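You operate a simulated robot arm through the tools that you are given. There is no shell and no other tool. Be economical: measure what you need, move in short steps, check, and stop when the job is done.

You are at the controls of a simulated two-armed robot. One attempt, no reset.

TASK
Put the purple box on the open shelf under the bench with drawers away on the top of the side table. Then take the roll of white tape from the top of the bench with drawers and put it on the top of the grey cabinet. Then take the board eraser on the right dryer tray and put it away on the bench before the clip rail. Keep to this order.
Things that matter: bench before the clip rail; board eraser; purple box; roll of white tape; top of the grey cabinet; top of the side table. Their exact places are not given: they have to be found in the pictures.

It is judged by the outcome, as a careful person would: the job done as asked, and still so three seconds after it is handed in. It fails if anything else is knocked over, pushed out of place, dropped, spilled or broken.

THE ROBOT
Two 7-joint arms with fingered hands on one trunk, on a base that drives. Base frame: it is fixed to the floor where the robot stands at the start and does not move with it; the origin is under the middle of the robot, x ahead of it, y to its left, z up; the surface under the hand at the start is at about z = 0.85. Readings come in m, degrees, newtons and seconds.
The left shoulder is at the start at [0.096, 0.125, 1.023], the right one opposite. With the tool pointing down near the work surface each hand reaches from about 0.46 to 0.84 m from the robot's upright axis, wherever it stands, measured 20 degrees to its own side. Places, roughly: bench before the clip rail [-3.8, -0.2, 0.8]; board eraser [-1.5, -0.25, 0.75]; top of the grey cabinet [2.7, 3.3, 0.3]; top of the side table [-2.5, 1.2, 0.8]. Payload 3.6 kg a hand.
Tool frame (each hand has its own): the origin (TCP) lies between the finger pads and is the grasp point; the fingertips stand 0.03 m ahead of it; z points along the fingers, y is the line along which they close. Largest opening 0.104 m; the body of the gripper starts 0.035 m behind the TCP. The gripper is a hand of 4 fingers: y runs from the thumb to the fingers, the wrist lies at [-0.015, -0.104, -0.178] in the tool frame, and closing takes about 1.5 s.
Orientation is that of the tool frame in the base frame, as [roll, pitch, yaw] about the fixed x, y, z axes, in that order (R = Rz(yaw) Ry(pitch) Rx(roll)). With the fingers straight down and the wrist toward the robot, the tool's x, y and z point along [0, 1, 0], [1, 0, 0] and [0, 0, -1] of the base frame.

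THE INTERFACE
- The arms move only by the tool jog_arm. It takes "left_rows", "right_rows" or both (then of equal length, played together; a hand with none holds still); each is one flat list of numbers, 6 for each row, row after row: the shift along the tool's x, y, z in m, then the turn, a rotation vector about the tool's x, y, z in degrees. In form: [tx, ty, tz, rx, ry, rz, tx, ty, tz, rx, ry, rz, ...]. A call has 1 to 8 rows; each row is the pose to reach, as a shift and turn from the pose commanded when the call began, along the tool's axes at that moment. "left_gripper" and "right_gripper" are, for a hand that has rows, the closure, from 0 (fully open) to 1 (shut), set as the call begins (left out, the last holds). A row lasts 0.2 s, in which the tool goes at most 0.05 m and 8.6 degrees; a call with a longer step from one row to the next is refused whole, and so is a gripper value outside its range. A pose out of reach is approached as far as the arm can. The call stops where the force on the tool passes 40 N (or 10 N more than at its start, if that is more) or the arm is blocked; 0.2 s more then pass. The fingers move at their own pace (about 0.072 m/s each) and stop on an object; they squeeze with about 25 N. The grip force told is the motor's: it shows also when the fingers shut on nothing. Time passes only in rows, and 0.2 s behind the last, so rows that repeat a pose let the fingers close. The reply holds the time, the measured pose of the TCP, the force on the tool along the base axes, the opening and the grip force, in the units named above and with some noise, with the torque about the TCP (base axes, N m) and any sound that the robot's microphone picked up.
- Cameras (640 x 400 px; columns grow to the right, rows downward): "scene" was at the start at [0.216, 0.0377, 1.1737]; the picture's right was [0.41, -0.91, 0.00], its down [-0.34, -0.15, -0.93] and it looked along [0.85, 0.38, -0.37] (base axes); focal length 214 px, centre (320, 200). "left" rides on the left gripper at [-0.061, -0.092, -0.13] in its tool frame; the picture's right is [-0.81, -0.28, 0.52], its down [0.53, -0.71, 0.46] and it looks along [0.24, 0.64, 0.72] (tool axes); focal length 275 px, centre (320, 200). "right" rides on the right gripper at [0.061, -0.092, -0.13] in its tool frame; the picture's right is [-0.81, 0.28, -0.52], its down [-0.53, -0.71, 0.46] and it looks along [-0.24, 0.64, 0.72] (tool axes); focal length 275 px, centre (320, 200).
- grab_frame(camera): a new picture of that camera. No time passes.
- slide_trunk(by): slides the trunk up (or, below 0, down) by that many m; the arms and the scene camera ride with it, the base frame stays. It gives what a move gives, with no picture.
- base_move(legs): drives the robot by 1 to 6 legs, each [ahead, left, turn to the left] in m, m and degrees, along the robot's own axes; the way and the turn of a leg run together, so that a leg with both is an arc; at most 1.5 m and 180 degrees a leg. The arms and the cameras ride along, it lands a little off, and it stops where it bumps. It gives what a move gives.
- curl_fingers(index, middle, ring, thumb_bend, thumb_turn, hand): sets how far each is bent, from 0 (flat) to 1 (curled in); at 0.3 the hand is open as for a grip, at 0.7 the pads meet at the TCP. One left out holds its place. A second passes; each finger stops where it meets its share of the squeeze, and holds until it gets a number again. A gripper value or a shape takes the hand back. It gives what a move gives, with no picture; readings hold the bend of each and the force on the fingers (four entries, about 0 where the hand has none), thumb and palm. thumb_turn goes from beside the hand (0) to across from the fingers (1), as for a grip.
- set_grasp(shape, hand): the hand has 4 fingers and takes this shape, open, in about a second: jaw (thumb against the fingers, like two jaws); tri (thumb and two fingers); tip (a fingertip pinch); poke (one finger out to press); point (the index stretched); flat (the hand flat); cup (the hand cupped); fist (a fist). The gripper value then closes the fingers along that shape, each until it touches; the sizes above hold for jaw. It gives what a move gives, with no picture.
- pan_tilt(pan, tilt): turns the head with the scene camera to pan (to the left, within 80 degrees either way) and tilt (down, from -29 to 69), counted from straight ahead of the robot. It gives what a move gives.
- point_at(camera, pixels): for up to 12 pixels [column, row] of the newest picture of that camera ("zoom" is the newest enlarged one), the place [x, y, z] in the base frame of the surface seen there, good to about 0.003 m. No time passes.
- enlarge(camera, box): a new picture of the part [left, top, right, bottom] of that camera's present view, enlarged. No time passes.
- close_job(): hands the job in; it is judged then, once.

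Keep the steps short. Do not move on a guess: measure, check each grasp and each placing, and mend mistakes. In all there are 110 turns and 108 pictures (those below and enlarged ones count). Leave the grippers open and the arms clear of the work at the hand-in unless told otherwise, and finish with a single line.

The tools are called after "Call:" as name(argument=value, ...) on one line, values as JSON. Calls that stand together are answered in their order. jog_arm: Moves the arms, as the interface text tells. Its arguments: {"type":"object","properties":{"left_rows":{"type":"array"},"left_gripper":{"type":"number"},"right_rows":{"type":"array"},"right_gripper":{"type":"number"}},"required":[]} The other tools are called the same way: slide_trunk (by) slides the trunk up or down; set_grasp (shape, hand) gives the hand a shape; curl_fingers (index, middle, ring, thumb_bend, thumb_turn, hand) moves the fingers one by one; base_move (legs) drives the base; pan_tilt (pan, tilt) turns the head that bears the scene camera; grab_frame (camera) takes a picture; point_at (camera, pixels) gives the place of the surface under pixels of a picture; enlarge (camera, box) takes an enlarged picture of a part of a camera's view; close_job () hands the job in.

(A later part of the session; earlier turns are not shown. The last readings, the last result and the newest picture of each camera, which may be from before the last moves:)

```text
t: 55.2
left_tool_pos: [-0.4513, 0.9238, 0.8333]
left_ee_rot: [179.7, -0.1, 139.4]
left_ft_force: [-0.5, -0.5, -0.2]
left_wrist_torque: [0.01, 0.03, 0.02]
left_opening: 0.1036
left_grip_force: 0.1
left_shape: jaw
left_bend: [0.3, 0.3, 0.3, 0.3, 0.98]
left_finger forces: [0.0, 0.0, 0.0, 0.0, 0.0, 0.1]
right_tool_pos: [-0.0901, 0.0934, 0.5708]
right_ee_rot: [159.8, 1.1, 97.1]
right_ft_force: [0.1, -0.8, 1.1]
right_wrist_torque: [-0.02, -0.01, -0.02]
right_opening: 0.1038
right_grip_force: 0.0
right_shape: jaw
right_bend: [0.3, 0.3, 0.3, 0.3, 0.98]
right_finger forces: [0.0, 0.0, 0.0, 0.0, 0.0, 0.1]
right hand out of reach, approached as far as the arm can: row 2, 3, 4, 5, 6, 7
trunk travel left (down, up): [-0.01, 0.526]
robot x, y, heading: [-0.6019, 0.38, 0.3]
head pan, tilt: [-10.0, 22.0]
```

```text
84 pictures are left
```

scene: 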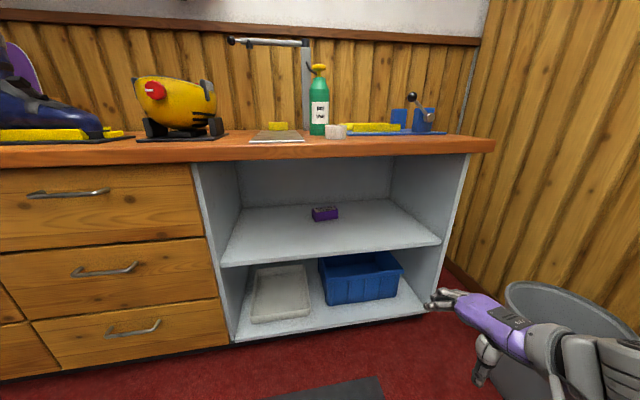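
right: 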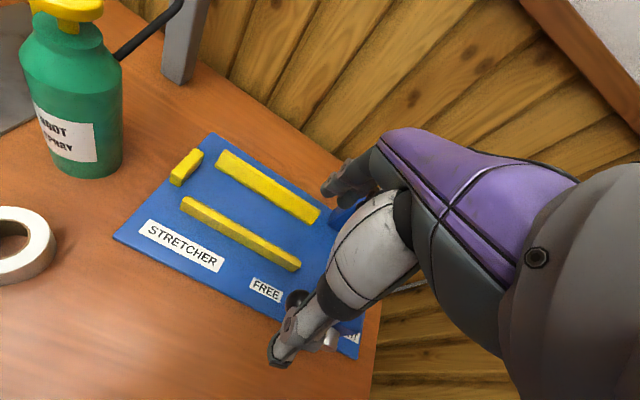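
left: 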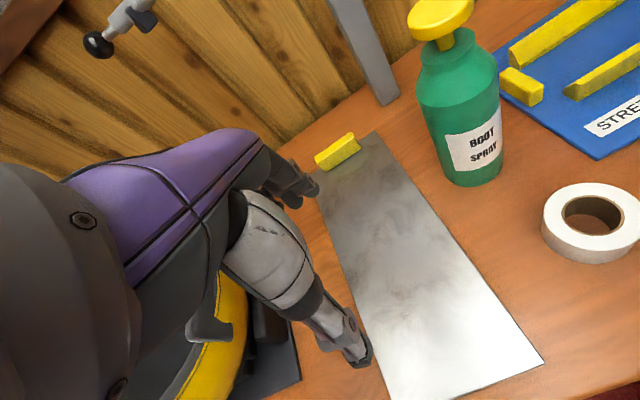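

The right hand now rides at z=0.57, below the bench edge. I'll drive ahead 0.3 m and check.

Call:
base_move(legs=[[0.3, 0.06, 0]])

Call:
pan_tilt(pan=-35, tilt=35)

Call:
grab_frame(camera="scene")

```text
t: 57.3
left_tool_pos: [-0.1575, 0.9856, 0.8335]
left_ee_rot: [179.9, 0.1, 139.4]
left_ft_force: [0.0, 0.0, 0.2]
left_wrist_torque: [0.02, -0.01, 0.0]
left_opening: 0.1037
left_grip_force: 0.1
left_shape: jaw
left_bend: [0.3, 0.3, 0.3, 0.3, 0.98]
left_finger forces: [0.1, 0.1, 0.0, 0.0, 0.0, 0.0]
right_tool_pos: [0.2022, 0.1571, 0.5706]
right_ee_rot: [160.0, 1.0, 97.1]
right_ft_force: [0.0, -0.4, 0.0]
right_wrist_torque: [0.0, 0.01, 0.0]
right_opening: 0.1039
right_grip_force: 0.3
right_shape: jaw
right_bend: [0.3, 0.3, 0.3, 0.3, 0.98]
right_finger forces: [0.0, 0.1, 0.0, 0.1, 0.0, 0.0]
trunk travel left (down, up): [-0.01, 0.526]
robot x, y, heading: [-0.3065, 0.4438, 0.7]
head pan, tilt: [-10.0, 22.0]
```

```text
t: 58.2
left_tool_pos: [-0.1586, 0.9867, 0.8325]
left_ee_rot: [179.9, -0.1, 139.4]
left_ft_force: [-0.5, 0.3, 0.6]
left_wrist_torque: [-0.02, 0.01, 0.04]
left_opening: 0.1037
left_grip_force: 0.0
left_shape: jaw
left_bend: [0.3, 0.3, 0.3, 0.3, 0.98]
left_finger forces: [0.0, 0.0, 0.0, 0.1, 0.0, 0.0]
right_tool_pos: [0.2032, 0.1561, 0.5698]
right_ee_rot: [160.0, 1.0, 97.1]
right_ft_force: [-0.1, -0.3, -0.2]
right_wrist_torque: [0.01, -0.02, 0.01]
right_opening: 0.104
right_grip_force: 0.0
right_shape: jaw
right_bend: [0.3, 0.3, 0.3, 0.3, 0.98]
right_finger forces: [0.0, 0.0, 0.1, 0.0, 0.0, 0.0]
trunk travel left (down, up): [-0.01, 0.526]
robot x, y, heading: [-0.3069, 0.4418, 0.6]
head pan, tilt: [-35.0, 35.0]
```

```text
83 pictures are left
```

scene: 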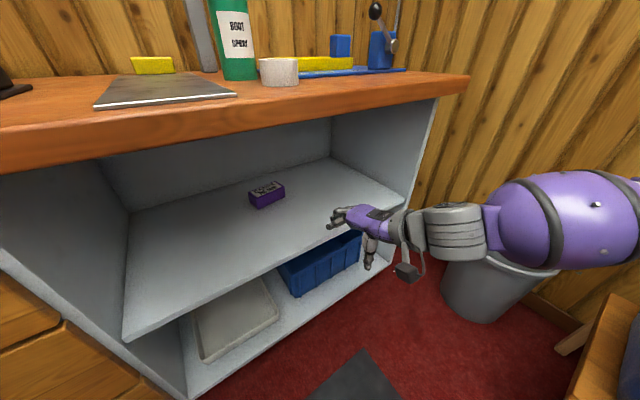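

The right hand is about to enter the opening. I'll check the elbow's clearance to the stool and wall before driving on.

Call:
point_at(camera="scene", pixels=[[600, 240], [620, 190], [520, 240], [460, 230], [395, 245], [350, 215], [368, 265], [405, 270], [620, 350], [630, 300]])

Call:
pan_tilt(pan=-75, tilt=35)

Call:
grab_frame(camera="scene")

```text
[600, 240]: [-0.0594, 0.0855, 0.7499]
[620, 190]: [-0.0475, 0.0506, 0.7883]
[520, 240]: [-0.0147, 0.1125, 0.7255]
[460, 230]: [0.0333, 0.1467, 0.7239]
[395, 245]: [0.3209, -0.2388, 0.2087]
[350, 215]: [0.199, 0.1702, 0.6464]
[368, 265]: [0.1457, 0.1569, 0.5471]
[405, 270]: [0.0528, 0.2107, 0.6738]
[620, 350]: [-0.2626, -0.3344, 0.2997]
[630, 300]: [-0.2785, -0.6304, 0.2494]
```

```text
t: 59.3
left_tool_pos: [-0.1578, 0.9867, 0.8338]
left_ee_rot: [180.0, 0.0, 139.4]
left_ft_force: [-0.4, 0.0, 0.8]
left_wrist_torque: [-0.01, 0.02, 0.02]
left_opening: 0.1042
left_grip_force: 0.1
left_shape: jaw
left_bend: [0.3, 0.3, 0.3, 0.3, 0.98]
left_finger forces: [0.0, 0.0, 0.1, 0.0, 0.0, 0.0]
right_tool_pos: [0.2024, 0.1574, 0.5698]
right_ee_rot: [160.0, 1.0, 97.2]
right_ft_force: [-0.2, -0.6, 0.3]
right_wrist_torque: [0.0, 0.0, -0.01]
right_opening: 0.104
right_grip_force: 0.0
right_shape: jaw
right_bend: [0.3, 0.3, 0.3, 0.3, 0.98]
right_finger forces: [0.0, 0.0, 0.0, 0.0, 0.0, 0.1]
trunk travel left (down, up): [-0.01, 0.526]
robot x, y, heading: [-0.3092, 0.4427, 0.8]
head pan, tilt: [-75.0, 35.0]
```

```text
82 pictures are left
```

scene: 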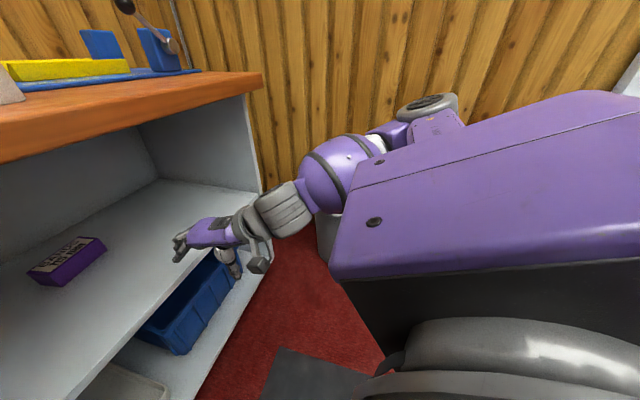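

Clearances look fine. I'll drive ahead 0.15 m more, then extend the arm into the shelf above the box.

Call:
base_move(legs=[[0.15, 0, 0]])

Call:
pan_tilt(pan=-30, tilt=30)

Call:
grab_frame(camera="scene")

```text
t: 60.7
left_tool_pos: [-0.0012, 0.988, 0.8332]
left_ee_rot: [179.9, 0.1, 139.3]
left_ft_force: [-1.0, -0.6, -0.3]
left_wrist_torque: [0.03, -0.01, 0.02]
left_opening: 0.104
left_grip_force: 0.1
left_shape: jaw
left_bend: [0.3, 0.3, 0.3, 0.3, 0.98]
left_finger forces: [0.0, 0.0, 0.0, 0.0, 0.0, 0.0]
right_tool_pos: [0.3582, 0.1574, 0.5696]
right_ee_rot: [160.0, 1.1, 97.1]
right_ft_force: [0.3, 0.0, 0.5]
right_wrist_torque: [-0.02, -0.01, -0.01]
right_opening: 0.1039
right_grip_force: 0.0
right_shape: jaw
right_bend: [0.3, 0.3, 0.3, 0.3, 0.98]
right_finger forces: [0.0, 0.0, 0.0, 0.0, 0.1, 0.0]
trunk travel left (down, up): [-0.01, 0.526]
robot x, y, heading: [-0.1523, 0.4482, 0.4]
head pan, tilt: [-75.0, 35.0]
```

```text
t: 61.8
left_tool_pos: [-0.0014, 0.9878, 0.8338]
left_ee_rot: [180.0, 0.0, 139.2]
left_ft_force: [0.8, -0.1, -0.2]
left_wrist_torque: [-0.01, -0.02, 0.03]
left_opening: 0.1041
left_grip_force: 0.1
left_shape: jaw
left_bend: [0.3, 0.3, 0.3, 0.3, 0.98]
left_finger forces: [0.0, 0.1, 0.0, 0.0, 0.0, 0.0]
right_tool_pos: [0.3566, 0.1578, 0.5706]
right_ee_rot: [160.0, 1.1, 97.1]
right_ft_force: [-0.9, 0.4, -0.5]
right_wrist_torque: [-0.02, -0.01, -0.01]
right_opening: 0.1041
right_grip_force: 0.1
right_shape: jaw
right_bend: [0.3, 0.3, 0.3, 0.3, 0.98]
right_finger forces: [0.0, 0.0, 0.0, 0.0, 0.0, 0.2]
trunk travel left (down, up): [-0.01, 0.526]
robot x, y, heading: [-0.1522, 0.4487, 0.2]
head pan, tilt: [-30.0, 30.0]
```

```text
81 pictures are left
```

scene: 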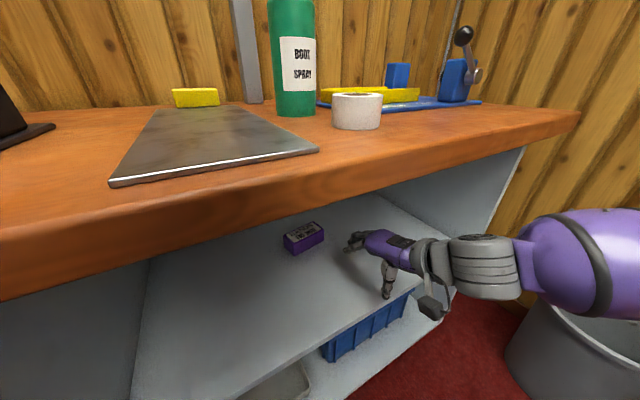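

The path is clear. I'll extend forward 0.24 m at constant height, to sit above the box.

Call:
jog_arm(right_rows=[0, 0.0325, 0.0118, 0, 0, 0, 0, 0.065, 0.0236, 0, 0, 0, 0, 0.0975, 0.0354, 0, 0, 0, 0, 0.13, 0.0472, 0, 0, 0, 0.002, 0.1625, 0.059, 0, 0, 0, 0.003, 0.195, 0.0708, 0, 0, 0, 0.004, 0.2275, 0.0825, 0, 0, 0])

Call:
grab_frame(camera="scene")

Call:
grab_frame(camera="right")

```text
t: 63.4
left_tool_pos: [-0.0013, 0.9864, 0.8329]
left_ee_rot: [179.9, 0.1, 139.2]
left_ft_force: [-0.6, 0.8, 0.0]
left_wrist_torque: [-0.02, -0.01, 0.0]
left_opening: 0.1038
left_grip_force: 0.0
left_shape: jaw
left_bend: [0.3, 0.3, 0.3, 0.3, 0.98]
left_finger forces: [0.0, 0.1, 0.1, 0.0, 0.0, 0.0]
right_tool_pos: [0.5974, 0.19, 0.5686]
right_ee_rot: [160.1, 1.1, 96.9]
right_ft_force: [-0.2, -0.6, -0.4]
right_wrist_torque: [0.0, -0.01, -0.01]
right_opening: 0.1039
right_grip_force: 0.1
right_shape: jaw
right_bend: [0.3, 0.3, 0.3, 0.3, 0.98]
right_finger forces: [0.1, 0.0, 0.0, 0.0, 0.0, 0.0]
trunk travel left (down, up): [-0.01, 0.526]
robot x, y, heading: [-0.15, 0.4486, 0.3]
head pan, tilt: [-30.0, 30.0]
```

```text
80 pictures are left
```

scene: 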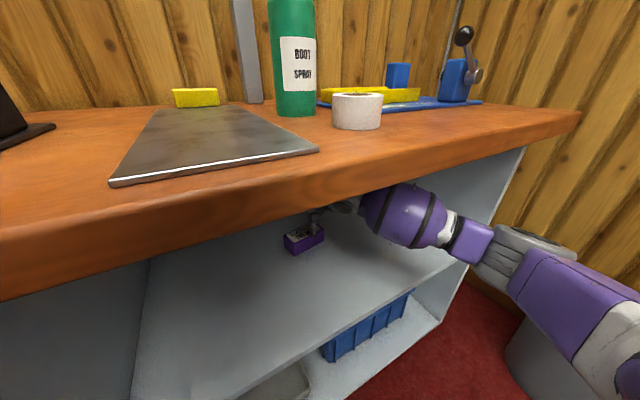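

```text
79 pictures are left
```

right: 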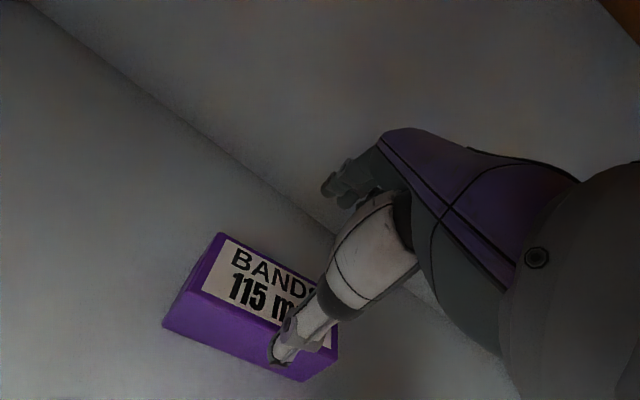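

The hand is over the box. I'll check the box in the wrist view.

Call:
point_at(camera="right", pixels=[[222, 236], [200, 290], [165, 322], [300, 378], [282, 357], [338, 330], [250, 270], [290, 345], [240, 330]])

```text
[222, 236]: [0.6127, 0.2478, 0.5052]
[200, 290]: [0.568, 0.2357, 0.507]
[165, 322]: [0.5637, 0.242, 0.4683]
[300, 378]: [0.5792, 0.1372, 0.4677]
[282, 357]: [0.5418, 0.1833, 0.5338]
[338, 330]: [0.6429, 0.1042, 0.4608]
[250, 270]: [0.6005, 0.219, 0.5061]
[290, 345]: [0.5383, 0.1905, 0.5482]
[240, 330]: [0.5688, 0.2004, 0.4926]
```

The box is centred under the TCP. I'll straighten the hand and descend to z≈0.50.

Call:
jog_arm(right_rows=[0, 0, 0, 8, 0, 0, 0, 0, 0, 16, 0, 0, 0, -0.008, 0.022, 16, 0, 0, 0, -0.016, 0.044, 16, 0, 0, 0, -0.0235, 0.0645, 16, 0, 0, 0, -0.0235, 0.0645, 16, 0, 0])

Call:
grab_frame(camera="right")

```text
t: 64.8
left_tool_pos: [-0.0007, 0.988, 0.8336]
left_ee_rot: [179.8, 0.0, 139.3]
left_ft_force: [-0.4, -0.3, -0.7]
left_wrist_torque: [-0.03, 0.03, -0.01]
left_opening: 0.1035
left_grip_force: 0.0
left_shape: jaw
left_bend: [0.3, 0.3, 0.3, 0.3, 0.98]
left_finger forces: [0.0, 0.0, 0.1, 0.0, 0.1, 0.1]
right_tool_pos: [0.5955, 0.1892, 0.5015]
right_ee_rot: [176.0, 1.2, 97.0]
right_ft_force: [-1.0, -1.0, -0.1]
right_wrist_torque: [0.0, 0.01, -0.01]
right_opening: 0.1039
right_grip_force: 0.2
right_shape: jaw
right_bend: [0.3, 0.3, 0.3, 0.3, 0.98]
right_finger forces: [0.1, 0.0, 0.0, 0.0, 0.0, 0.0]
trunk travel left (down, up): [-0.01, 0.526]
robot x, y, heading: [-0.1504, 0.4458, 0.5]
head pan, tilt: [-30.0, 30.0]
```

```text
78 pictures are left
```

right: 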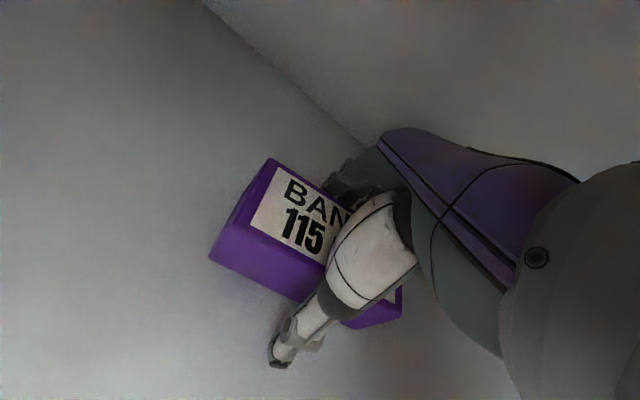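

The thumb is in front of the box and the fingers are behind it. I'll go 5 mm lower and close.

Call:
jog_arm(right_rows=[0, 0, 0.005, 0, 0, 0, 0, 0, 0.005, 0, 0, 0])

Call:
jog_arm(right_rows=[0, 0, 0, 0, 0, 0, 0, 0, 0, 0, 0, 0, 0, 0, 0, 0, 0, 0, 0, 0, 0, 0, 0, 0, 0, 0, 0, 0, 0, 0, 0, 0, 0, 0, 0, 0, 0, 0, 0, 0, 0, 0, 0, 0, 0, 0, 0, 0], right_gripper=1)

Call:
grab_frame(camera="right")

```text
t: 65.4
left_tool_pos: [-0.001, 0.9875, 0.8335]
left_ee_rot: [180.0, -0.1, 139.4]
left_ft_force: [0.8, -0.4, -0.1]
left_wrist_torque: [0.02, -0.01, 0.0]
left_opening: 0.1038
left_grip_force: 0.1
left_shape: jaw
left_bend: [0.3, 0.3, 0.3, 0.3, 0.98]
left_finger forces: [0.0, 0.1, 0.0, 0.1, 0.0, 0.0]
right_tool_pos: [0.5963, 0.1899, 0.4955]
right_ee_rot: [176.1, 1.1, 97.0]
right_ft_force: [-0.3, -0.1, 0.2]
right_wrist_torque: [0.02, -0.04, 0.04]
right_opening: 0.1039
right_grip_force: 0.0
right_shape: jaw
right_bend: [0.3, 0.3, 0.3, 0.3, 0.98]
right_finger forces: [0.0, 0.0, 0.1, 0.1, 0.0, 0.1]
trunk travel left (down, up): [-0.01, 0.526]
robot x, y, heading: [-0.1519, 0.4477, 0.5]
head pan, tilt: [-30.0, 30.0]
```

```text
t: 67.2
left_tool_pos: [-0.0005, 0.9876, 0.8331]
left_ee_rot: [179.9, 0.0, 139.3]
left_ft_force: [-0.5, 0.0, -0.5]
left_wrist_torque: [0.04, -0.04, -0.01]
left_opening: 0.1037
left_grip_force: 0.1
left_shape: jaw
left_bend: [0.3, 0.3, 0.3, 0.3, 0.98]
left_finger forces: [0.0, 0.0, 0.0, 0.1, 0.0, 0.0]
right_tool_pos: [0.5972, 0.1896, 0.4969]
right_ee_rot: [176.1, 1.0, 97.0]
right_ft_force: [-0.1, -0.1, -0.5]
right_wrist_torque: [-0.01, 0.04, 0.04]
right_opening: 0.0522
right_grip_force: 25.7
right_shape: jaw
right_bend: [0.74, 0.46, 0.42, 0.68, 1.0]
right_finger forces: [12.7, 6.9, 3.2, 0.0, 22.8, 0.0]
trunk travel left (down, up): [-0.01, 0.526]
robot x, y, heading: [-0.1506, 0.4446, 0.3]
head pan, tilt: [-30.0, 30.0]
```

```text
77 pictures are left
```

right: 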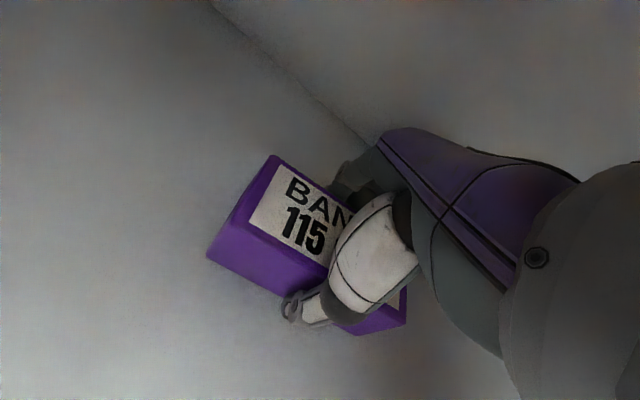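

It's gripped at 0.052 m with 25 N. I'll lift it 4 cm and check.

Call:
jog_arm(right_rows=[0, 0, -0.015, 0, 0, 0, 0, 0, -0.03, 0, 0, 0, 0, 0, -0.042, 0, 0, 0, 0, 0, -0.042, 0, 0, 0])

Call:
grab_frame(camera="right")

```text
t: 68.2
left_tool_pos: [-0.0006, 0.9868, 0.8329]
left_ee_rot: [180.0, 0.0, 139.3]
left_ft_force: [-0.1, -0.3, 0.0]
left_wrist_torque: [0.04, 0.02, -0.02]
left_opening: 0.1041
left_grip_force: 0.1
left_shape: jaw
left_bend: [0.3, 0.3, 0.3, 0.3, 0.98]
left_finger forces: [0.1, 0.0, 0.0, 0.0, 0.0, 0.0]
right_tool_pos: [0.5953, 0.1898, 0.5378]
right_ee_rot: [176.2, 1.2, 97.1]
right_ft_force: [0.7, -0.2, -1.8]
right_wrist_torque: [-0.01, 0.05, 0.0]
right_opening: 0.052
right_grip_force: 25.2
right_shape: jaw
right_bend: [0.74, 0.46, 0.43, 0.68, 1.0]
right_finger forces: [12.9, 6.8, 3.1, 0.0, 22.8, 0.0]
trunk travel left (down, up): [-0.01, 0.526]
robot x, y, heading: [-0.155, 0.4457, 0.6]
head pan, tilt: [-30.0, 30.0]
```

```text
76 pictures are left
```

right: 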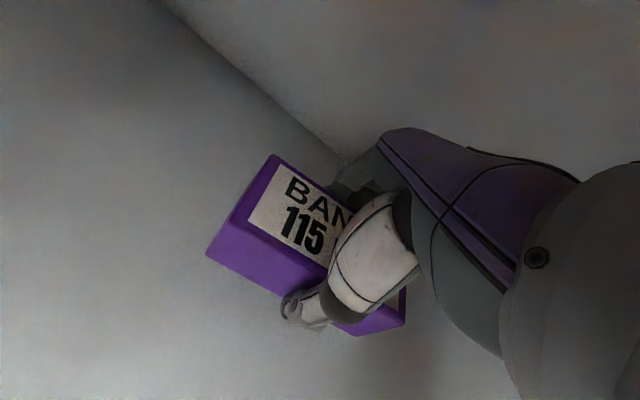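

The box is held off the shelf. I'll back straight out 0.5 m.

Call:
base_move(legs=[[-0.55, 0, 0]])

Call:
grab_frame(camera="scene")

```text
t: 71.4
left_tool_pos: [-0.5555, 0.9822, 0.833]
left_ee_rot: [179.9, -0.1, 139.6]
left_ft_force: [0.2, 0.3, -0.2]
left_wrist_torque: [-0.05, 0.0, 0.02]
left_opening: 0.1036
left_grip_force: 0.1
left_shape: jaw
left_bend: [0.3, 0.3, 0.3, 0.3, 0.98]
left_finger forces: [0.0, 0.0, 0.1, 0.0, 0.1, 0.1]
right_tool_pos: [0.045, 0.1891, 0.5374]
right_ee_rot: [176.0, 1.2, 97.3]
right_ft_force: [0.1, 0.9, -1.2]
right_wrist_torque: [0.0, -0.01, 0.01]
right_opening: 0.0523
right_grip_force: 25.1
right_shape: jaw
right_bend: [0.74, 0.46, 0.43, 0.68, 1.0]
right_finger forces: [13.0, 6.9, 3.1, 0.1, 22.8, 0.1]
trunk travel left (down, up): [-0.01, 0.526]
robot x, y, heading: [-0.7036, 0.4423, 0.7]
head pan, tilt: [-30.0, 30.0]
```

```text
75 pictures are left
```

scene: 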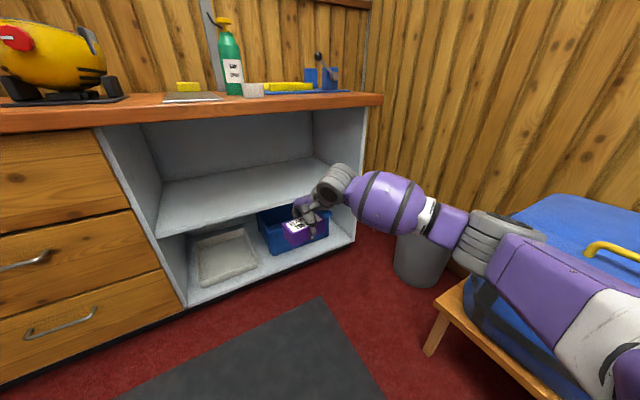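

It's out cleanly. I'll raise the trunk, turn to the side table and look.

Call:
slide_trunk(by=0.42)

Call:
base_move(legs=[[0, 0, 75], [0, 0, 75]])

Call:
pan_tilt(pan=0, tilt=20)

Call:
grab_frame(camera="scene")

```text
refused: 0.42 is not a number from -0.4 to 0.4
```

```text
t: 78.2
left_tool_pos: [-1.1151, 0.0579, 0.8335]
left_ee_rot: [179.9, 0.1, -72.1]
left_ft_force: [-0.2, 0.3, -0.7]
left_wrist_torque: [0.03, 0.04, 0.0]
left_opening: 0.1037
left_grip_force: 0.0
left_shape: jaw
left_bend: [0.3, 0.3, 0.3, 0.3, 0.98]
left_finger forces: [0.0, 0.0, 0.0, 0.0, 0.1, 0.0]
right_tool_pos: [-1.2088, 1.0474, 0.5378]
right_ee_rot: [176.0, 1.1, -114.3]
right_ft_force: [-0.3, -0.1, -2.3]
right_wrist_torque: [-0.01, -0.01, 0.02]
right_opening: 0.0512
right_grip_force: 24.6
right_shape: jaw
right_bend: [0.74, 0.46, 0.43, 0.68, 1.0]
right_finger forces: [12.6, 6.7, 3.0, 0.0, 22.3, 0.0]
trunk travel left (down, up): [-0.01, 0.526]
robot x, y, heading: [-0.7037, 0.441, 149.0]
head pan, tilt: [-30.0, 30.0]
```

```text
t: 79.1
left_tool_pos: [-1.1131, 0.056, 0.8332]
left_ee_rot: [179.9, 0.0, -72.1]
left_ft_force: [-0.4, 0.5, 0.7]
left_wrist_torque: [0.02, 0.0, 0.0]
left_opening: 0.1037
left_grip_force: 0.1
left_shape: jaw
left_bend: [0.3, 0.3, 0.3, 0.3, 0.98]
left_finger forces: [0.0, 0.1, 0.0, 0.0, 0.1, 0.0]
right_tool_pos: [-1.2075, 1.0476, 0.5371]
right_ee_rot: [176.0, 1.1, -114.3]
right_ft_force: [0.4, -0.3, -2.0]
right_wrist_torque: [0.04, 0.06, 0.02]
right_opening: 0.0513
right_grip_force: 24.8
right_shape: jaw
right_bend: [0.74, 0.46, 0.43, 0.68, 1.0]
right_finger forces: [12.6, 6.6, 3.2, 0.1, 22.3, 0.0]
trunk travel left (down, up): [-0.01, 0.526]
robot x, y, heading: [-0.7037, 0.4394, 149.1]
head pan, tilt: [0.0, 20.0]
```

```text
74 pictures are left
```

scene: 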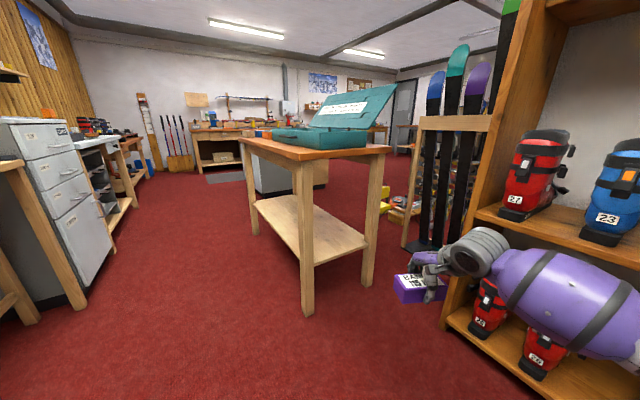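

The trunk slide was refused as too large, but the turn went cleanly. I'll raise by 0.38 now and look at the table.

Call:
slide_trunk(by=0.38)

Call:
pan_tilt(pan=0, tilt=30)

Call:
grab_frame(camera="scene")

```text
t: 82.8
left_tool_pos: [-1.114, 0.0569, 1.2132]
left_ee_rot: [179.9, -0.1, -72.0]
left_ft_force: [-0.5, 0.2, 0.8]
left_wrist_torque: [0.01, -0.02, 0.0]
left_opening: 0.1037
left_grip_force: 0.0
left_shape: jaw
left_bend: [0.3, 0.3, 0.3, 0.3, 0.98]
left_finger forces: [0.0, 0.1, 0.0, 0.0, 0.0, 0.1]
right_tool_pos: [-1.2076, 1.047, 0.9168]
right_ee_rot: [176.0, 1.0, -114.2]
right_ft_force: [0.1, -1.0, -1.7]
right_wrist_torque: [-0.01, -0.03, -0.02]
right_opening: 0.0514
right_grip_force: 25.8
right_shape: jaw
right_bend: [0.74, 0.46, 0.43, 0.68, 1.0]
right_finger forces: [12.6, 6.5, 3.2, 0.0, 22.3, 0.0]
trunk travel left (down, up): [-0.39, 0.146]
robot x, y, heading: [-0.7, 0.4373, 149.1]
head pan, tilt: [0.0, 20.0]
```

```text
t: 83.5
left_tool_pos: [-1.115, 0.0567, 1.2129]
left_ee_rot: [179.9, 0.1, -72.1]
left_ft_force: [-0.2, -0.5, -0.1]
left_wrist_torque: [0.01, 0.0, 0.01]
left_opening: 0.1037
left_grip_force: 0.0
left_shape: jaw
left_bend: [0.3, 0.3, 0.3, 0.3, 0.98]
left_finger forces: [0.0, 0.0, 0.0, 0.0, 0.0, 0.1]
right_tool_pos: [-1.2079, 1.0465, 0.917]
right_ee_rot: [176.0, 1.1, -114.4]
right_ft_force: [-0.5, -0.3, -2.3]
right_wrist_torque: [0.03, 0.0, 0.01]
right_opening: 0.0516
right_grip_force: 24.8
right_shape: jaw
right_bend: [0.74, 0.46, 0.43, 0.68, 1.0]
right_finger forces: [12.7, 6.6, 3.2, 0.1, 22.3, 0.0]
trunk travel left (down, up): [-0.39, 0.146]
robot x, y, heading: [-0.7018, 0.4385, 149.1]
head pan, tilt: [0.0, 30.0]
```

```text
73 pictures are left
```

scene: 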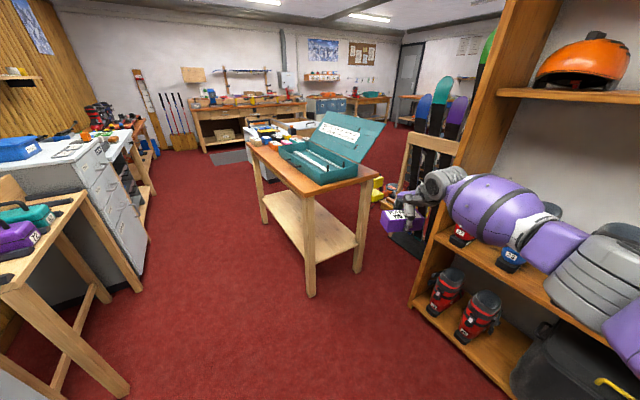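

I'll zoom on the table to find the free area.

Call:
enlarge(camera="scene", box=[220, 90, 400, 205])

```text
3.48 times, centred on (310, 148) of scene
```

zoom: 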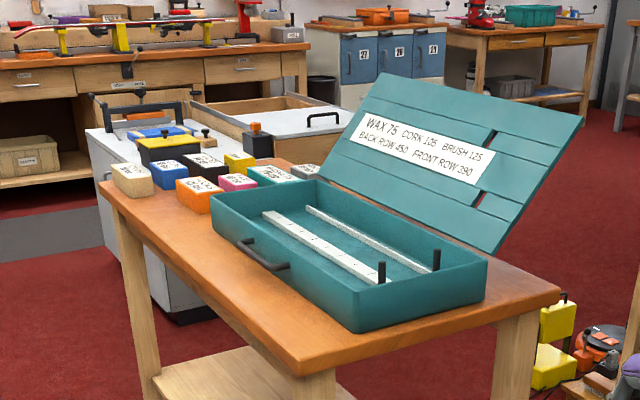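

Call:
point_at(camera="zoom", pixels=[[105, 188], [300, 365], [555, 290], [400, 330], [520, 275], [180, 225], [360, 300], [485, 270], [215, 225], [310, 330], [250, 120], [160, 330]])

```text
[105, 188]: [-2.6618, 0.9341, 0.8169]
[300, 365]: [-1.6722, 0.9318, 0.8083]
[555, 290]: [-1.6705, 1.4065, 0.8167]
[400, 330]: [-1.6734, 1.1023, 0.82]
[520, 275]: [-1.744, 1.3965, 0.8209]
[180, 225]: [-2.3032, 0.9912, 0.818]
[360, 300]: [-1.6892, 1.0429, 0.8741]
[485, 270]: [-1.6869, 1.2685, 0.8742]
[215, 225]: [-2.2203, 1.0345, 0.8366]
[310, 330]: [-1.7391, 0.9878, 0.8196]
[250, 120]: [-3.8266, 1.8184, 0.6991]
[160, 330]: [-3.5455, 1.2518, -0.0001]
```

The side table is at z=0.82, spanning x -2.66 to -1.67 and y 0.93 to 1.41. There's a free strip along its near edge beside the toolbox. First I'll retract and raise the right hand so nothing sweeps over the table.

Call:
jog_arm(right_rows=[0, -0.04, -0.017, 0, 0, 0, 0, -0.08, -0.034, 0, 0, 0, 0, -0.12, -0.051, 0, 0, 0, 0, -0.16, -0.068, 0, 0, 0, 0, -0.2, -0.085, 0, 0, 0, 0, -0.24, -0.1, 0, 0, 0])

Call:
grab_frame(camera="scene")

```text
t: 84.9
left_tool_pos: [-1.1134, 0.0556, 1.2139]
left_ee_rot: [179.8, 0.0, -72.0]
left_ft_force: [-0.2, -0.1, 1.4]
left_wrist_torque: [0.02, 0.01, 0.01]
left_opening: 0.1039
left_grip_force: 0.1
left_shape: jaw
left_bend: [0.3, 0.3, 0.3, 0.3, 0.98]
left_finger forces: [0.0, 0.0, 0.0, 0.1, 0.1, 0.0]
right_tool_pos: [-0.9862, 0.9433, 1.0038]
right_ee_rot: [176.0, 1.2, -114.2]
right_ft_force: [0.4, 0.1, -2.4]
right_wrist_torque: [0.03, 0.02, 0.0]
right_opening: 0.0514
right_grip_force: 25.8
right_shape: jaw
right_bend: [0.74, 0.46, 0.43, 0.68, 1.0]
right_finger forces: [12.7, 6.6, 3.3, 0.0, 22.5, 0.1]
trunk travel left (down, up): [-0.39, 0.146]
robot x, y, heading: [-0.6981, 0.4406, 149.0]
head pan, tilt: [0.0, 30.0]
```

```text
71 pictures are left
```

scene: 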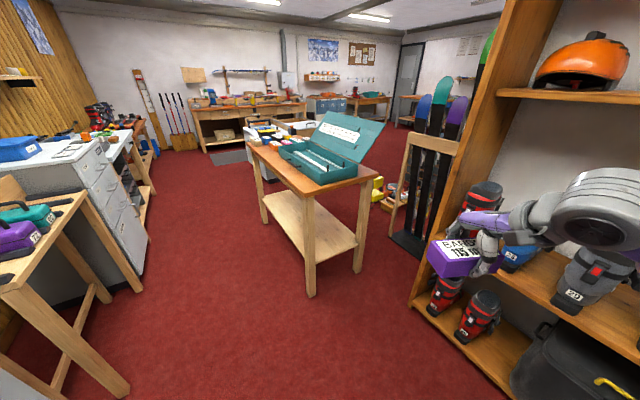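

I'll turn to face +y, then slide left along to about (-1.95, 0.25).

Call:
base_move(legs=[[0, 0, -59], [-0.1, 0.65, 0], [-0.1, 0.6, 0]])

Call:
pan_tilt(pan=0, tilt=35)

Call:
grab_frame(camera="scene")

```text
t: 99.0
left_tool_pos: [-2.4855, 0.4307, 1.2139]
left_ee_rot: [179.9, 0.0, -132.3]
left_ft_force: [-0.6, 0.4, -0.2]
left_wrist_torque: [-0.01, 0.05, 0.0]
left_opening: 0.1037
left_grip_force: 0.1
left_shape: jaw
left_bend: [0.3, 0.3, 0.3, 0.3, 0.98]
left_finger forces: [0.0, 0.0, 0.1, 0.1, 0.1, 0.0]
right_tool_pos: [-1.651, 0.7597, 1.0025]
right_ee_rot: [176.1, 1.1, -174.5]
right_ft_force: [-0.1, -0.3, -2.2]
right_wrist_torque: [0.02, -0.01, 0.0]
right_opening: 0.0511
right_grip_force: 24.6
right_shape: jaw
right_bend: [0.74, 0.46, 0.43, 0.68, 1.0]
right_finger forces: [12.7, 6.5, 3.2, 0.1, 22.1, 0.0]
trunk travel left (down, up): [-0.39, 0.146]
robot x, y, heading: [-1.9494, 0.2661, 88.8]
head pan, tilt: [0.0, 30.0]
```

```text
t: 99.6
left_tool_pos: [-2.4846, 0.4321, 1.2134]
left_ee_rot: [179.9, -0.1, -132.3]
left_ft_force: [0.0, -0.5, -0.2]
left_wrist_torque: [0.01, -0.03, -0.01]
left_opening: 0.1036
left_grip_force: 0.1
left_shape: jaw
left_bend: [0.3, 0.3, 0.3, 0.3, 0.98]
left_finger forces: [0.0, 0.0, 0.0, 0.1, 0.1, 0.0]
right_tool_pos: [-1.6516, 0.7594, 1.002]
right_ee_rot: [176.0, 1.1, -174.5]
right_ft_force: [-1.0, 0.3, -2.2]
right_wrist_torque: [0.03, 0.02, -0.01]
right_opening: 0.0513
right_grip_force: 24.9
right_shape: jaw
right_bend: [0.74, 0.46, 0.43, 0.68, 1.0]
right_finger forces: [12.5, 6.5, 3.1, 0.0, 22.2, 0.0]
trunk travel left (down, up): [-0.39, 0.146]
robot x, y, heading: [-1.9477, 0.2651, 88.5]
head pan, tilt: [0.0, 35.0]
```

```text
70 pictures are left
```

scene: 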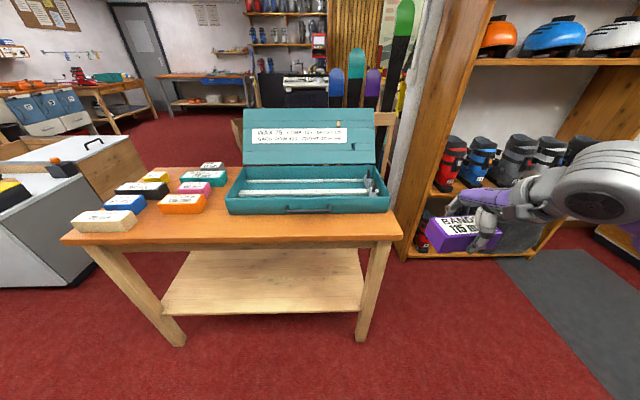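

The table has a clear area along the front at about (235-390, 225) and (120-230, 225). I'll measure it.

Call:
enlarge(camera="scene", box=[60, 140, 410, 260])

Call:
point_at(camera="scene", pixels=[[215, 225], [215, 238], [230, 212], [308, 213], [390, 212], [308, 225], [180, 214], [200, 210], [135, 225], [240, 240], [395, 235], [215, 205]])

```text
1.83 times, centred on (235, 200) of scene
```

zoom: 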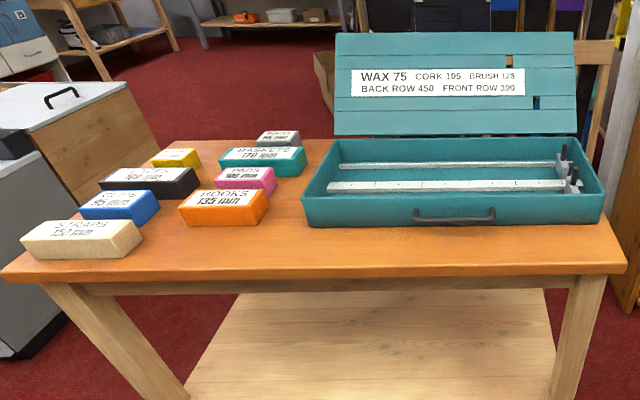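

```text
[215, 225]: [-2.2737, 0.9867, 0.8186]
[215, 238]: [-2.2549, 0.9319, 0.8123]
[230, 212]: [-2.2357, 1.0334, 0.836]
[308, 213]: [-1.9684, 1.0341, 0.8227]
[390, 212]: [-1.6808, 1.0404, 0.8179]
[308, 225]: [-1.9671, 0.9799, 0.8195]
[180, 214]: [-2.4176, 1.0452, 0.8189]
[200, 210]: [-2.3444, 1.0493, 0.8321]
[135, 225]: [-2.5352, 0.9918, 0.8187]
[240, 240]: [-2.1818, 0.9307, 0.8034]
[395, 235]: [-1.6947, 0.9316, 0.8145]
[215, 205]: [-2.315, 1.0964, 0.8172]
```

I'll set the box in the front strip by the gap between the orange box and the toolbox, at about (-2.275, 0.97). First I'll slide the base left 0.53 m.

Call:
base_move(legs=[[0, 0.55, 1.5]])

Call:
grab_frame(camera="scene")

```text
t: 105.1
left_tool_pos: [-3.0561, 0.4113, 1.2126]
left_ee_rot: [180.0, -0.1, -130.1]
left_ft_force: [-0.3, -0.4, -0.2]
left_wrist_torque: [0.01, 0.02, 0.01]
left_opening: 0.1038
left_grip_force: 0.1
left_shape: jaw
left_bend: [0.3, 0.3, 0.3, 0.3, 0.98]
left_finger forces: [0.0, 0.1, 0.0, 0.0, 0.0, 0.0]
right_tool_pos: [-2.2356, 0.7728, 1.0022]
right_ee_rot: [176.2, 1.1, -172.3]
right_ft_force: [0.0, 0.6, -1.9]
right_wrist_torque: [-0.02, 0.01, 0.0]
right_opening: 0.0512
right_grip_force: 24.6
right_shape: jaw
right_bend: [0.74, 0.46, 0.43, 0.68, 1.0]
right_finger forces: [12.6, 6.5, 3.0, 0.1, 22.2, 0.0]
trunk travel left (down, up): [-0.39, 0.146]
robot x, y, heading: [-2.5108, 0.2649, 91.1]
head pan, tilt: [0.0, 35.0]
```

```text
68 pictures are left
```

scene: 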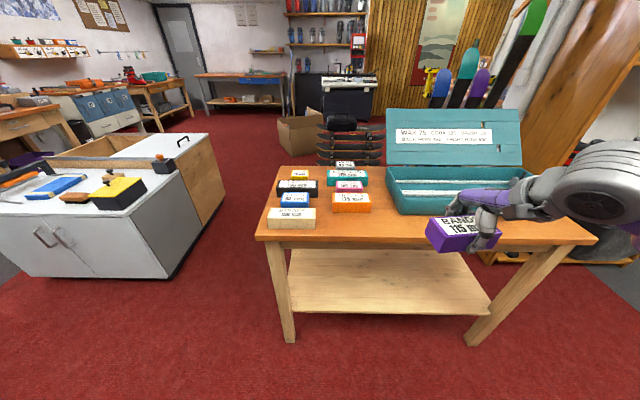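

I'll move the box out over the spot at constant height and align it with the table.

Call:
jog_arm(right_rows=[0.003, 0.04, 0.003, 0, 0, 1.5, 0.006, 0.08, 0.006, 0, 0, 3, 0.009, 0.12, 0.009, 0, 0, 4.5, 0.012, 0.16, 0.012, 0, 0, 6, 0.0123, 0.2, 0.014, 0, 0, 7.5])

Call:
grab_frame(camera="scene")

Call:
grab_frame(camera="right")

```text
t: 106.3
left_tool_pos: [-3.0561, 0.4124, 1.2134]
left_ee_rot: [179.9, -0.1, -130.0]
left_ft_force: [0.6, -0.6, -0.2]
left_wrist_torque: [-0.04, 0.0, 0.0]
left_opening: 0.1038
left_grip_force: 0.0
left_shape: jaw
left_bend: [0.3, 0.3, 0.3, 0.3, 0.98]
left_finger forces: [0.1, 0.0, 0.0, 0.1, 0.0, 0.1]
right_tool_pos: [-2.2732, 0.971, 1.0031]
right_ee_rot: [176.0, 0.7, -179.7]
right_ft_force: [0.4, 0.0, -2.0]
right_wrist_torque: [-0.01, 0.0, -0.04]
right_opening: 0.051
right_grip_force: 24.6
right_shape: jaw
right_bend: [0.74, 0.46, 0.43, 0.68, 1.0]
right_finger forces: [12.6, 6.5, 3.1, 0.0, 22.3, 0.0]
trunk travel left (down, up): [-0.39, 0.146]
robot x, y, heading: [-2.5131, 0.2655, 90.7]
head pan, tilt: [0.0, 35.0]
```

```text
67 pictures are left
```

scene: 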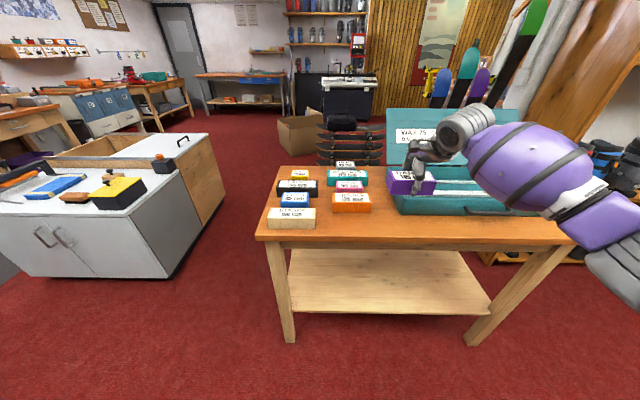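

```text
66 pictures are left
```

right: 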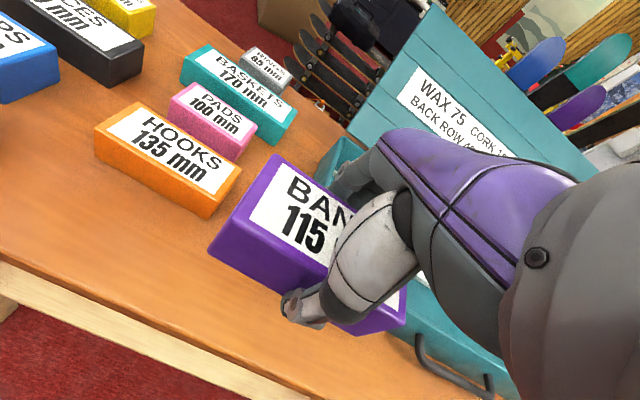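

I'll descend 0.13 m, staying just above the table.

Call:
jog_arm(right_rows=[0, -0.003, 0.04, 0, 0, 0, 0, -0.006, 0.08, 0, 0, 0, 0, -0.009, 0.12, 0, 0, 0, 0, -0.0095, 0.132, 0, 0, 0, 0, -0.0095, 0.132, 0, 0, 0])

Call:
grab_frame(camera="right")

Call:
grab_frame(camera="scene")

```text
t: 107.5
left_tool_pos: [-3.0558, 0.4107, 1.2129]
left_ee_rot: [179.9, -0.1, -130.0]
left_ft_force: [0.0, -0.3, -0.2]
left_wrist_torque: [0.01, 0.01, 0.0]
left_opening: 0.1038
left_grip_force: 0.1
left_shape: jaw
left_bend: [0.3, 0.3, 0.3, 0.3, 0.98]
left_finger forces: [0.0, 0.0, 0.1, 0.1, 0.0, 0.0]
right_tool_pos: [-2.2735, 0.9692, 0.8689]
right_ee_rot: [176.0, 0.4, -179.8]
right_ft_force: [-0.3, 0.6, -2.3]
right_wrist_torque: [0.03, 0.0, 0.03]
right_opening: 0.0509
right_grip_force: 24.9
right_shape: jaw
right_bend: [0.74, 0.46, 0.43, 0.68, 1.0]
right_finger forces: [12.7, 6.4, 3.1, 0.0, 22.1, 0.0]
trunk travel left (down, up): [-0.39, 0.146]
robot x, y, heading: [-2.515, 0.2644, 90.9]
head pan, tilt: [0.0, 35.0]
```

```text
65 pictures are left
```

right: 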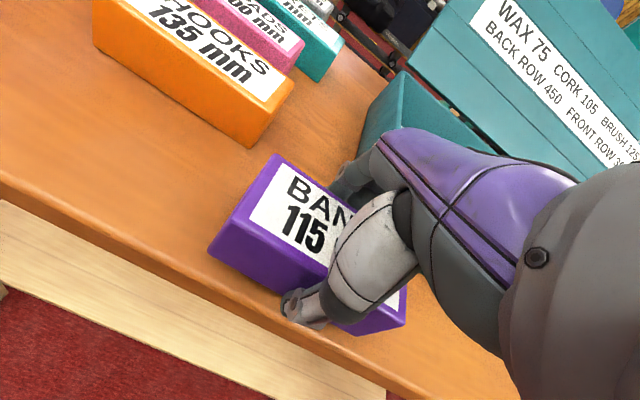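

```text
64 pictures are left
```

scene: 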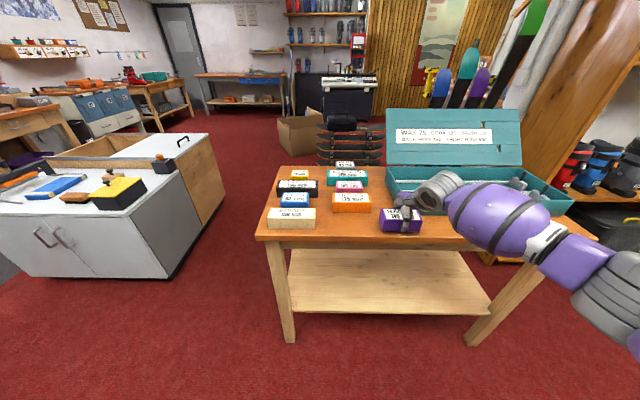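

The box is over clear table, about 1 cm from the edge. I'll nudge it forward 7 mm and lower it to contact.

Call:
jog_arm(right_rows=[0, 0.007, 0, 0, 0, 0, 0, 0.006, 0.006, 0, 0, 0, 0, 0.006, 0.01, 0, 0, 0, 0, 0.006, 0.012, 0, 0, 0, 0, 0.006, 0.012, 0, 0, 0])

```text
t: 108.7
left_tool_pos: [-3.0563, 0.4108, 1.2138]
left_ee_rot: [179.9, -0.1, -130.0]
left_ft_force: [-0.8, -0.1, 0.1]
left_wrist_torque: [0.02, 0.01, -0.01]
left_opening: 0.104
left_grip_force: 0.1
left_shape: jaw
left_bend: [0.3, 0.3, 0.3, 0.3, 0.98]
left_finger forces: [0.0, 0.1, 0.1, 0.0, 0.0, 0.0]
right_tool_pos: [-2.2722, 0.9763, 0.8576]
right_ee_rot: [175.9, 0.5, -179.8]
right_ft_force: [-0.4, 1.0, -1.8]
right_wrist_torque: [0.01, -0.01, -0.02]
right_opening: 0.0508
right_grip_force: 24.4
right_shape: jaw
right_bend: [0.74, 0.46, 0.43, 0.68, 1.0]
right_finger forces: [12.6, 6.4, 3.1, 0.0, 22.2, 0.0]
trunk travel left (down, up): [-0.39, 0.146]
robot x, y, heading: [-2.5133, 0.2679, 91.3]
head pan, tilt: [0.0, 35.0]
```

There's no contact yet. I'll lower in millimetre steps.

Call:
jog_arm(right_rows=[0, 0, 0.001, 0, 0, 0, 0, 0, 0.002, 0, 0, 0, 0, 0, 0.003, 0, 0, 0])

```text
t: 109.5
left_tool_pos: [-3.0561, 0.4116, 1.2138]
left_ee_rot: [179.9, 0.0, -130.0]
left_ft_force: [-0.4, 0.4, -0.1]
left_wrist_torque: [0.02, 0.01, 0.02]
left_opening: 0.1039
left_grip_force: 0.1
left_shape: jaw
left_bend: [0.3, 0.3, 0.3, 0.3, 0.98]
left_finger forces: [0.1, 0.0, 0.0, 0.1, 0.0, 0.0]
right_tool_pos: [-2.2718, 0.9772, 0.8558]
right_ee_rot: [175.8, 0.5, -179.8]
right_ft_force: [0.4, -0.1, 3.3]
right_wrist_torque: [-0.19, -0.02, 0.01]
right_opening: 0.0511
right_grip_force: 24.8
right_shape: jaw
right_bend: [0.74, 0.46, 0.43, 0.68, 1.0]
right_finger forces: [12.7, 6.7, 3.4, 0.0, 23.5, 0.0]
trunk travel left (down, up): [-0.39, 0.146]
robot x, y, heading: [-2.5085, 0.2618, 91.0]
head pan, tilt: [0.0, 35.0]
```

It's in contact (+3 N). I'll open partway, to about 0.073 m, so the fingers don't push the neighbours.

Call:
jog_arm(right_rows=[0, 0, 0, 0, 0, 0, 0, 0, 0, 0, 0, 0, 0, 0, 0, 0, 0, 0, 0, 0, 0, 0, 0, 0], right_gripper=0.3)

Call:
grab_frame(camera="right")

```text
t: 110.5
left_tool_pos: [-3.0558, 0.4102, 1.2122]
left_ee_rot: [179.9, 0.1, -130.1]
left_ft_force: [0.4, -0.2, 0.5]
left_wrist_torque: [0.0, 0.03, 0.01]
left_opening: 0.1037
left_grip_force: 0.0
left_shape: jaw
left_bend: [0.3, 0.3, 0.3, 0.3, 0.98]
left_finger forces: [0.0, 0.0, 0.0, 0.1, 0.0, 0.1]
right_tool_pos: [-2.2731, 0.9765, 0.8545]
right_ee_rot: [175.9, 0.4, -179.7]
right_ft_force: [-0.7, -4.3, -1.6]
right_wrist_torque: [0.05, 0.03, -0.11]
right_opening: 0.0723
right_grip_force: 0.1
right_shape: jaw
right_bend: [0.27, 0.37, 0.36, 0.58, 0.99]
right_finger forces: [0.0, 0.0, 3.6, 0.0, 0.0, 0.0]
trunk travel left (down, up): [-0.39, 0.146]
robot x, y, heading: [-2.5153, 0.2627, 90.9]
head pan, tilt: [0.0, 35.0]
```

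```text
63 pictures are left
```

right: 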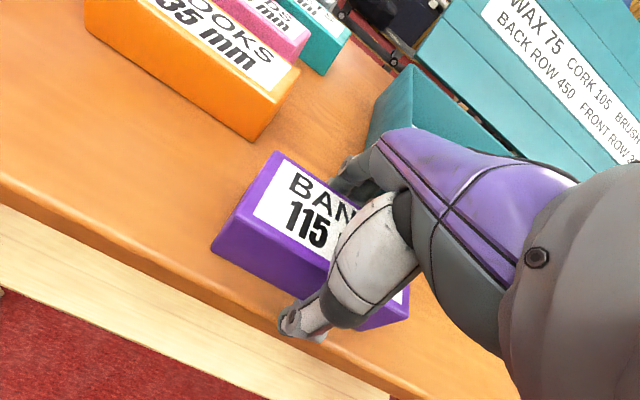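

The ring finger lightly touches the toolbox (about 4 N). I'll back off 4 mm and rise straight up.

Call:
jog_arm(right_rows=[0, -0.004, 0, 0, 0, 0, 0, -0.006, -0.02, 0, 0, 0, 0, -0.004, -0.05, 0, 0, 0, 0, -0.002, -0.09, 0, 0, 0, 0, 0, -0.13, 0, 0, 0])

Call:
grab_frame(camera="right")

```text
t: 111.7
left_tool_pos: [-3.0558, 0.4108, 1.2133]
left_ee_rot: [179.9, 0.0, -130.1]
left_ft_force: [1.2, -0.4, 0.2]
left_wrist_torque: [-0.03, 0.04, -0.01]
left_opening: 0.104
left_grip_force: 0.1
left_shape: jaw
left_bend: [0.3, 0.3, 0.3, 0.3, 0.98]
left_finger forces: [0.0, 0.1, 0.0, 0.0, 0.0, 0.0]
right_tool_pos: [-2.2731, 0.9681, 0.9857]
right_ee_rot: [176.0, 0.6, -179.7]
right_ft_force: [-0.5, -0.1, -0.5]
right_wrist_torque: [0.01, -0.01, 0.02]
right_opening: 0.0723
right_grip_force: 0.1
right_shape: jaw
right_bend: [0.27, 0.37, 0.34, 0.58, 0.99]
right_finger forces: [0.0, 0.0, 0.1, 0.1, 0.1, 0.0]
trunk travel left (down, up): [-0.39, 0.146]
robot x, y, heading: [-2.5112, 0.2689, 91.3]
head pan, tilt: [0.0, 35.0]
```

```text
62 pictures are left
```

right: 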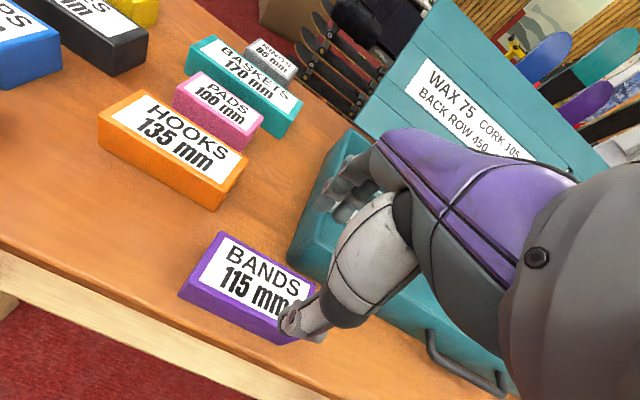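

The box is placed. I'll retract the arm, then check the table with the scene camera.

Call:
jog_arm(right_rows=[0, -0.02, -0.04, 0, 0, 0, 0, -0.06, -0.07, 0, 0, 0, 0, -0.1, -0.1, 0, 0, 0, 0, -0.14, -0.13, 0, 0, 0, 0, -0.18, -0.16, 0, 0, 0, 0, -0.22, -0.18, 0, 0, 0], right_gripper=0)

Call:
grab_frame(camera="scene")

Call:
point_at(camera="scene", pixels=[[397, 214], [400, 220], [387, 170], [362, 200], [525, 30]])

```text
t: 113.1
left_tool_pos: [-3.0548, 0.4112, 1.2124]
left_ee_rot: [180.0, 0.0, -130.1]
left_ft_force: [-0.1, -0.8, 0.0]
left_wrist_torque: [0.03, -0.01, -0.02]
left_opening: 0.1037
left_grip_force: 0.0
left_shape: jaw
left_bend: [0.3, 0.3, 0.3, 0.3, 0.98]
left_finger forces: [0.0, 0.1, 0.0, 0.0, 0.1, 0.0]
right_tool_pos: [-2.2748, 0.7328, 1.149]
right_ee_rot: [175.9, 0.7, -179.9]
right_ft_force: [-0.4, 0.4, -0.6]
right_wrist_torque: [0.02, -0.04, 0.0]
right_opening: 0.1039
right_grip_force: 0.1
right_shape: jaw
right_bend: [0.3, 0.3, 0.3, 0.3, 0.98]
right_finger forces: [0.1, 0.0, 0.0, 0.1, 0.0, 0.0]
trunk travel left (down, up): [-0.39, 0.146]
robot x, y, heading: [-2.5098, 0.2657, 90.9]
head pan, tilt: [0.0, 35.0]
```

```text
61 pictures are left
```

scene: 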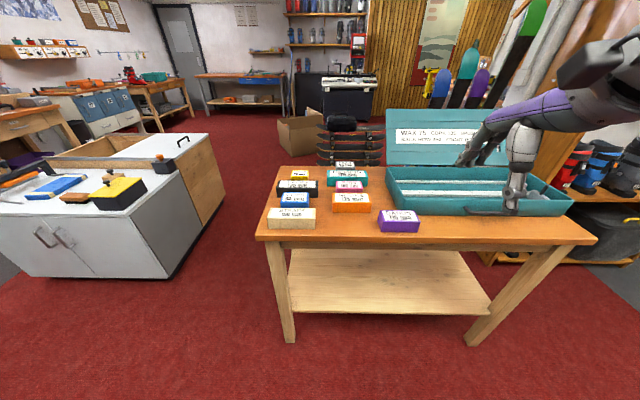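

```text
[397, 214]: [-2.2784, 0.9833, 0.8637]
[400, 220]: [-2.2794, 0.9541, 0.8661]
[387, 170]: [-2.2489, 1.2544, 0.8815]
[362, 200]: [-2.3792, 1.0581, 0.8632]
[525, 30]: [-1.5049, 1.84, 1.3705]
```

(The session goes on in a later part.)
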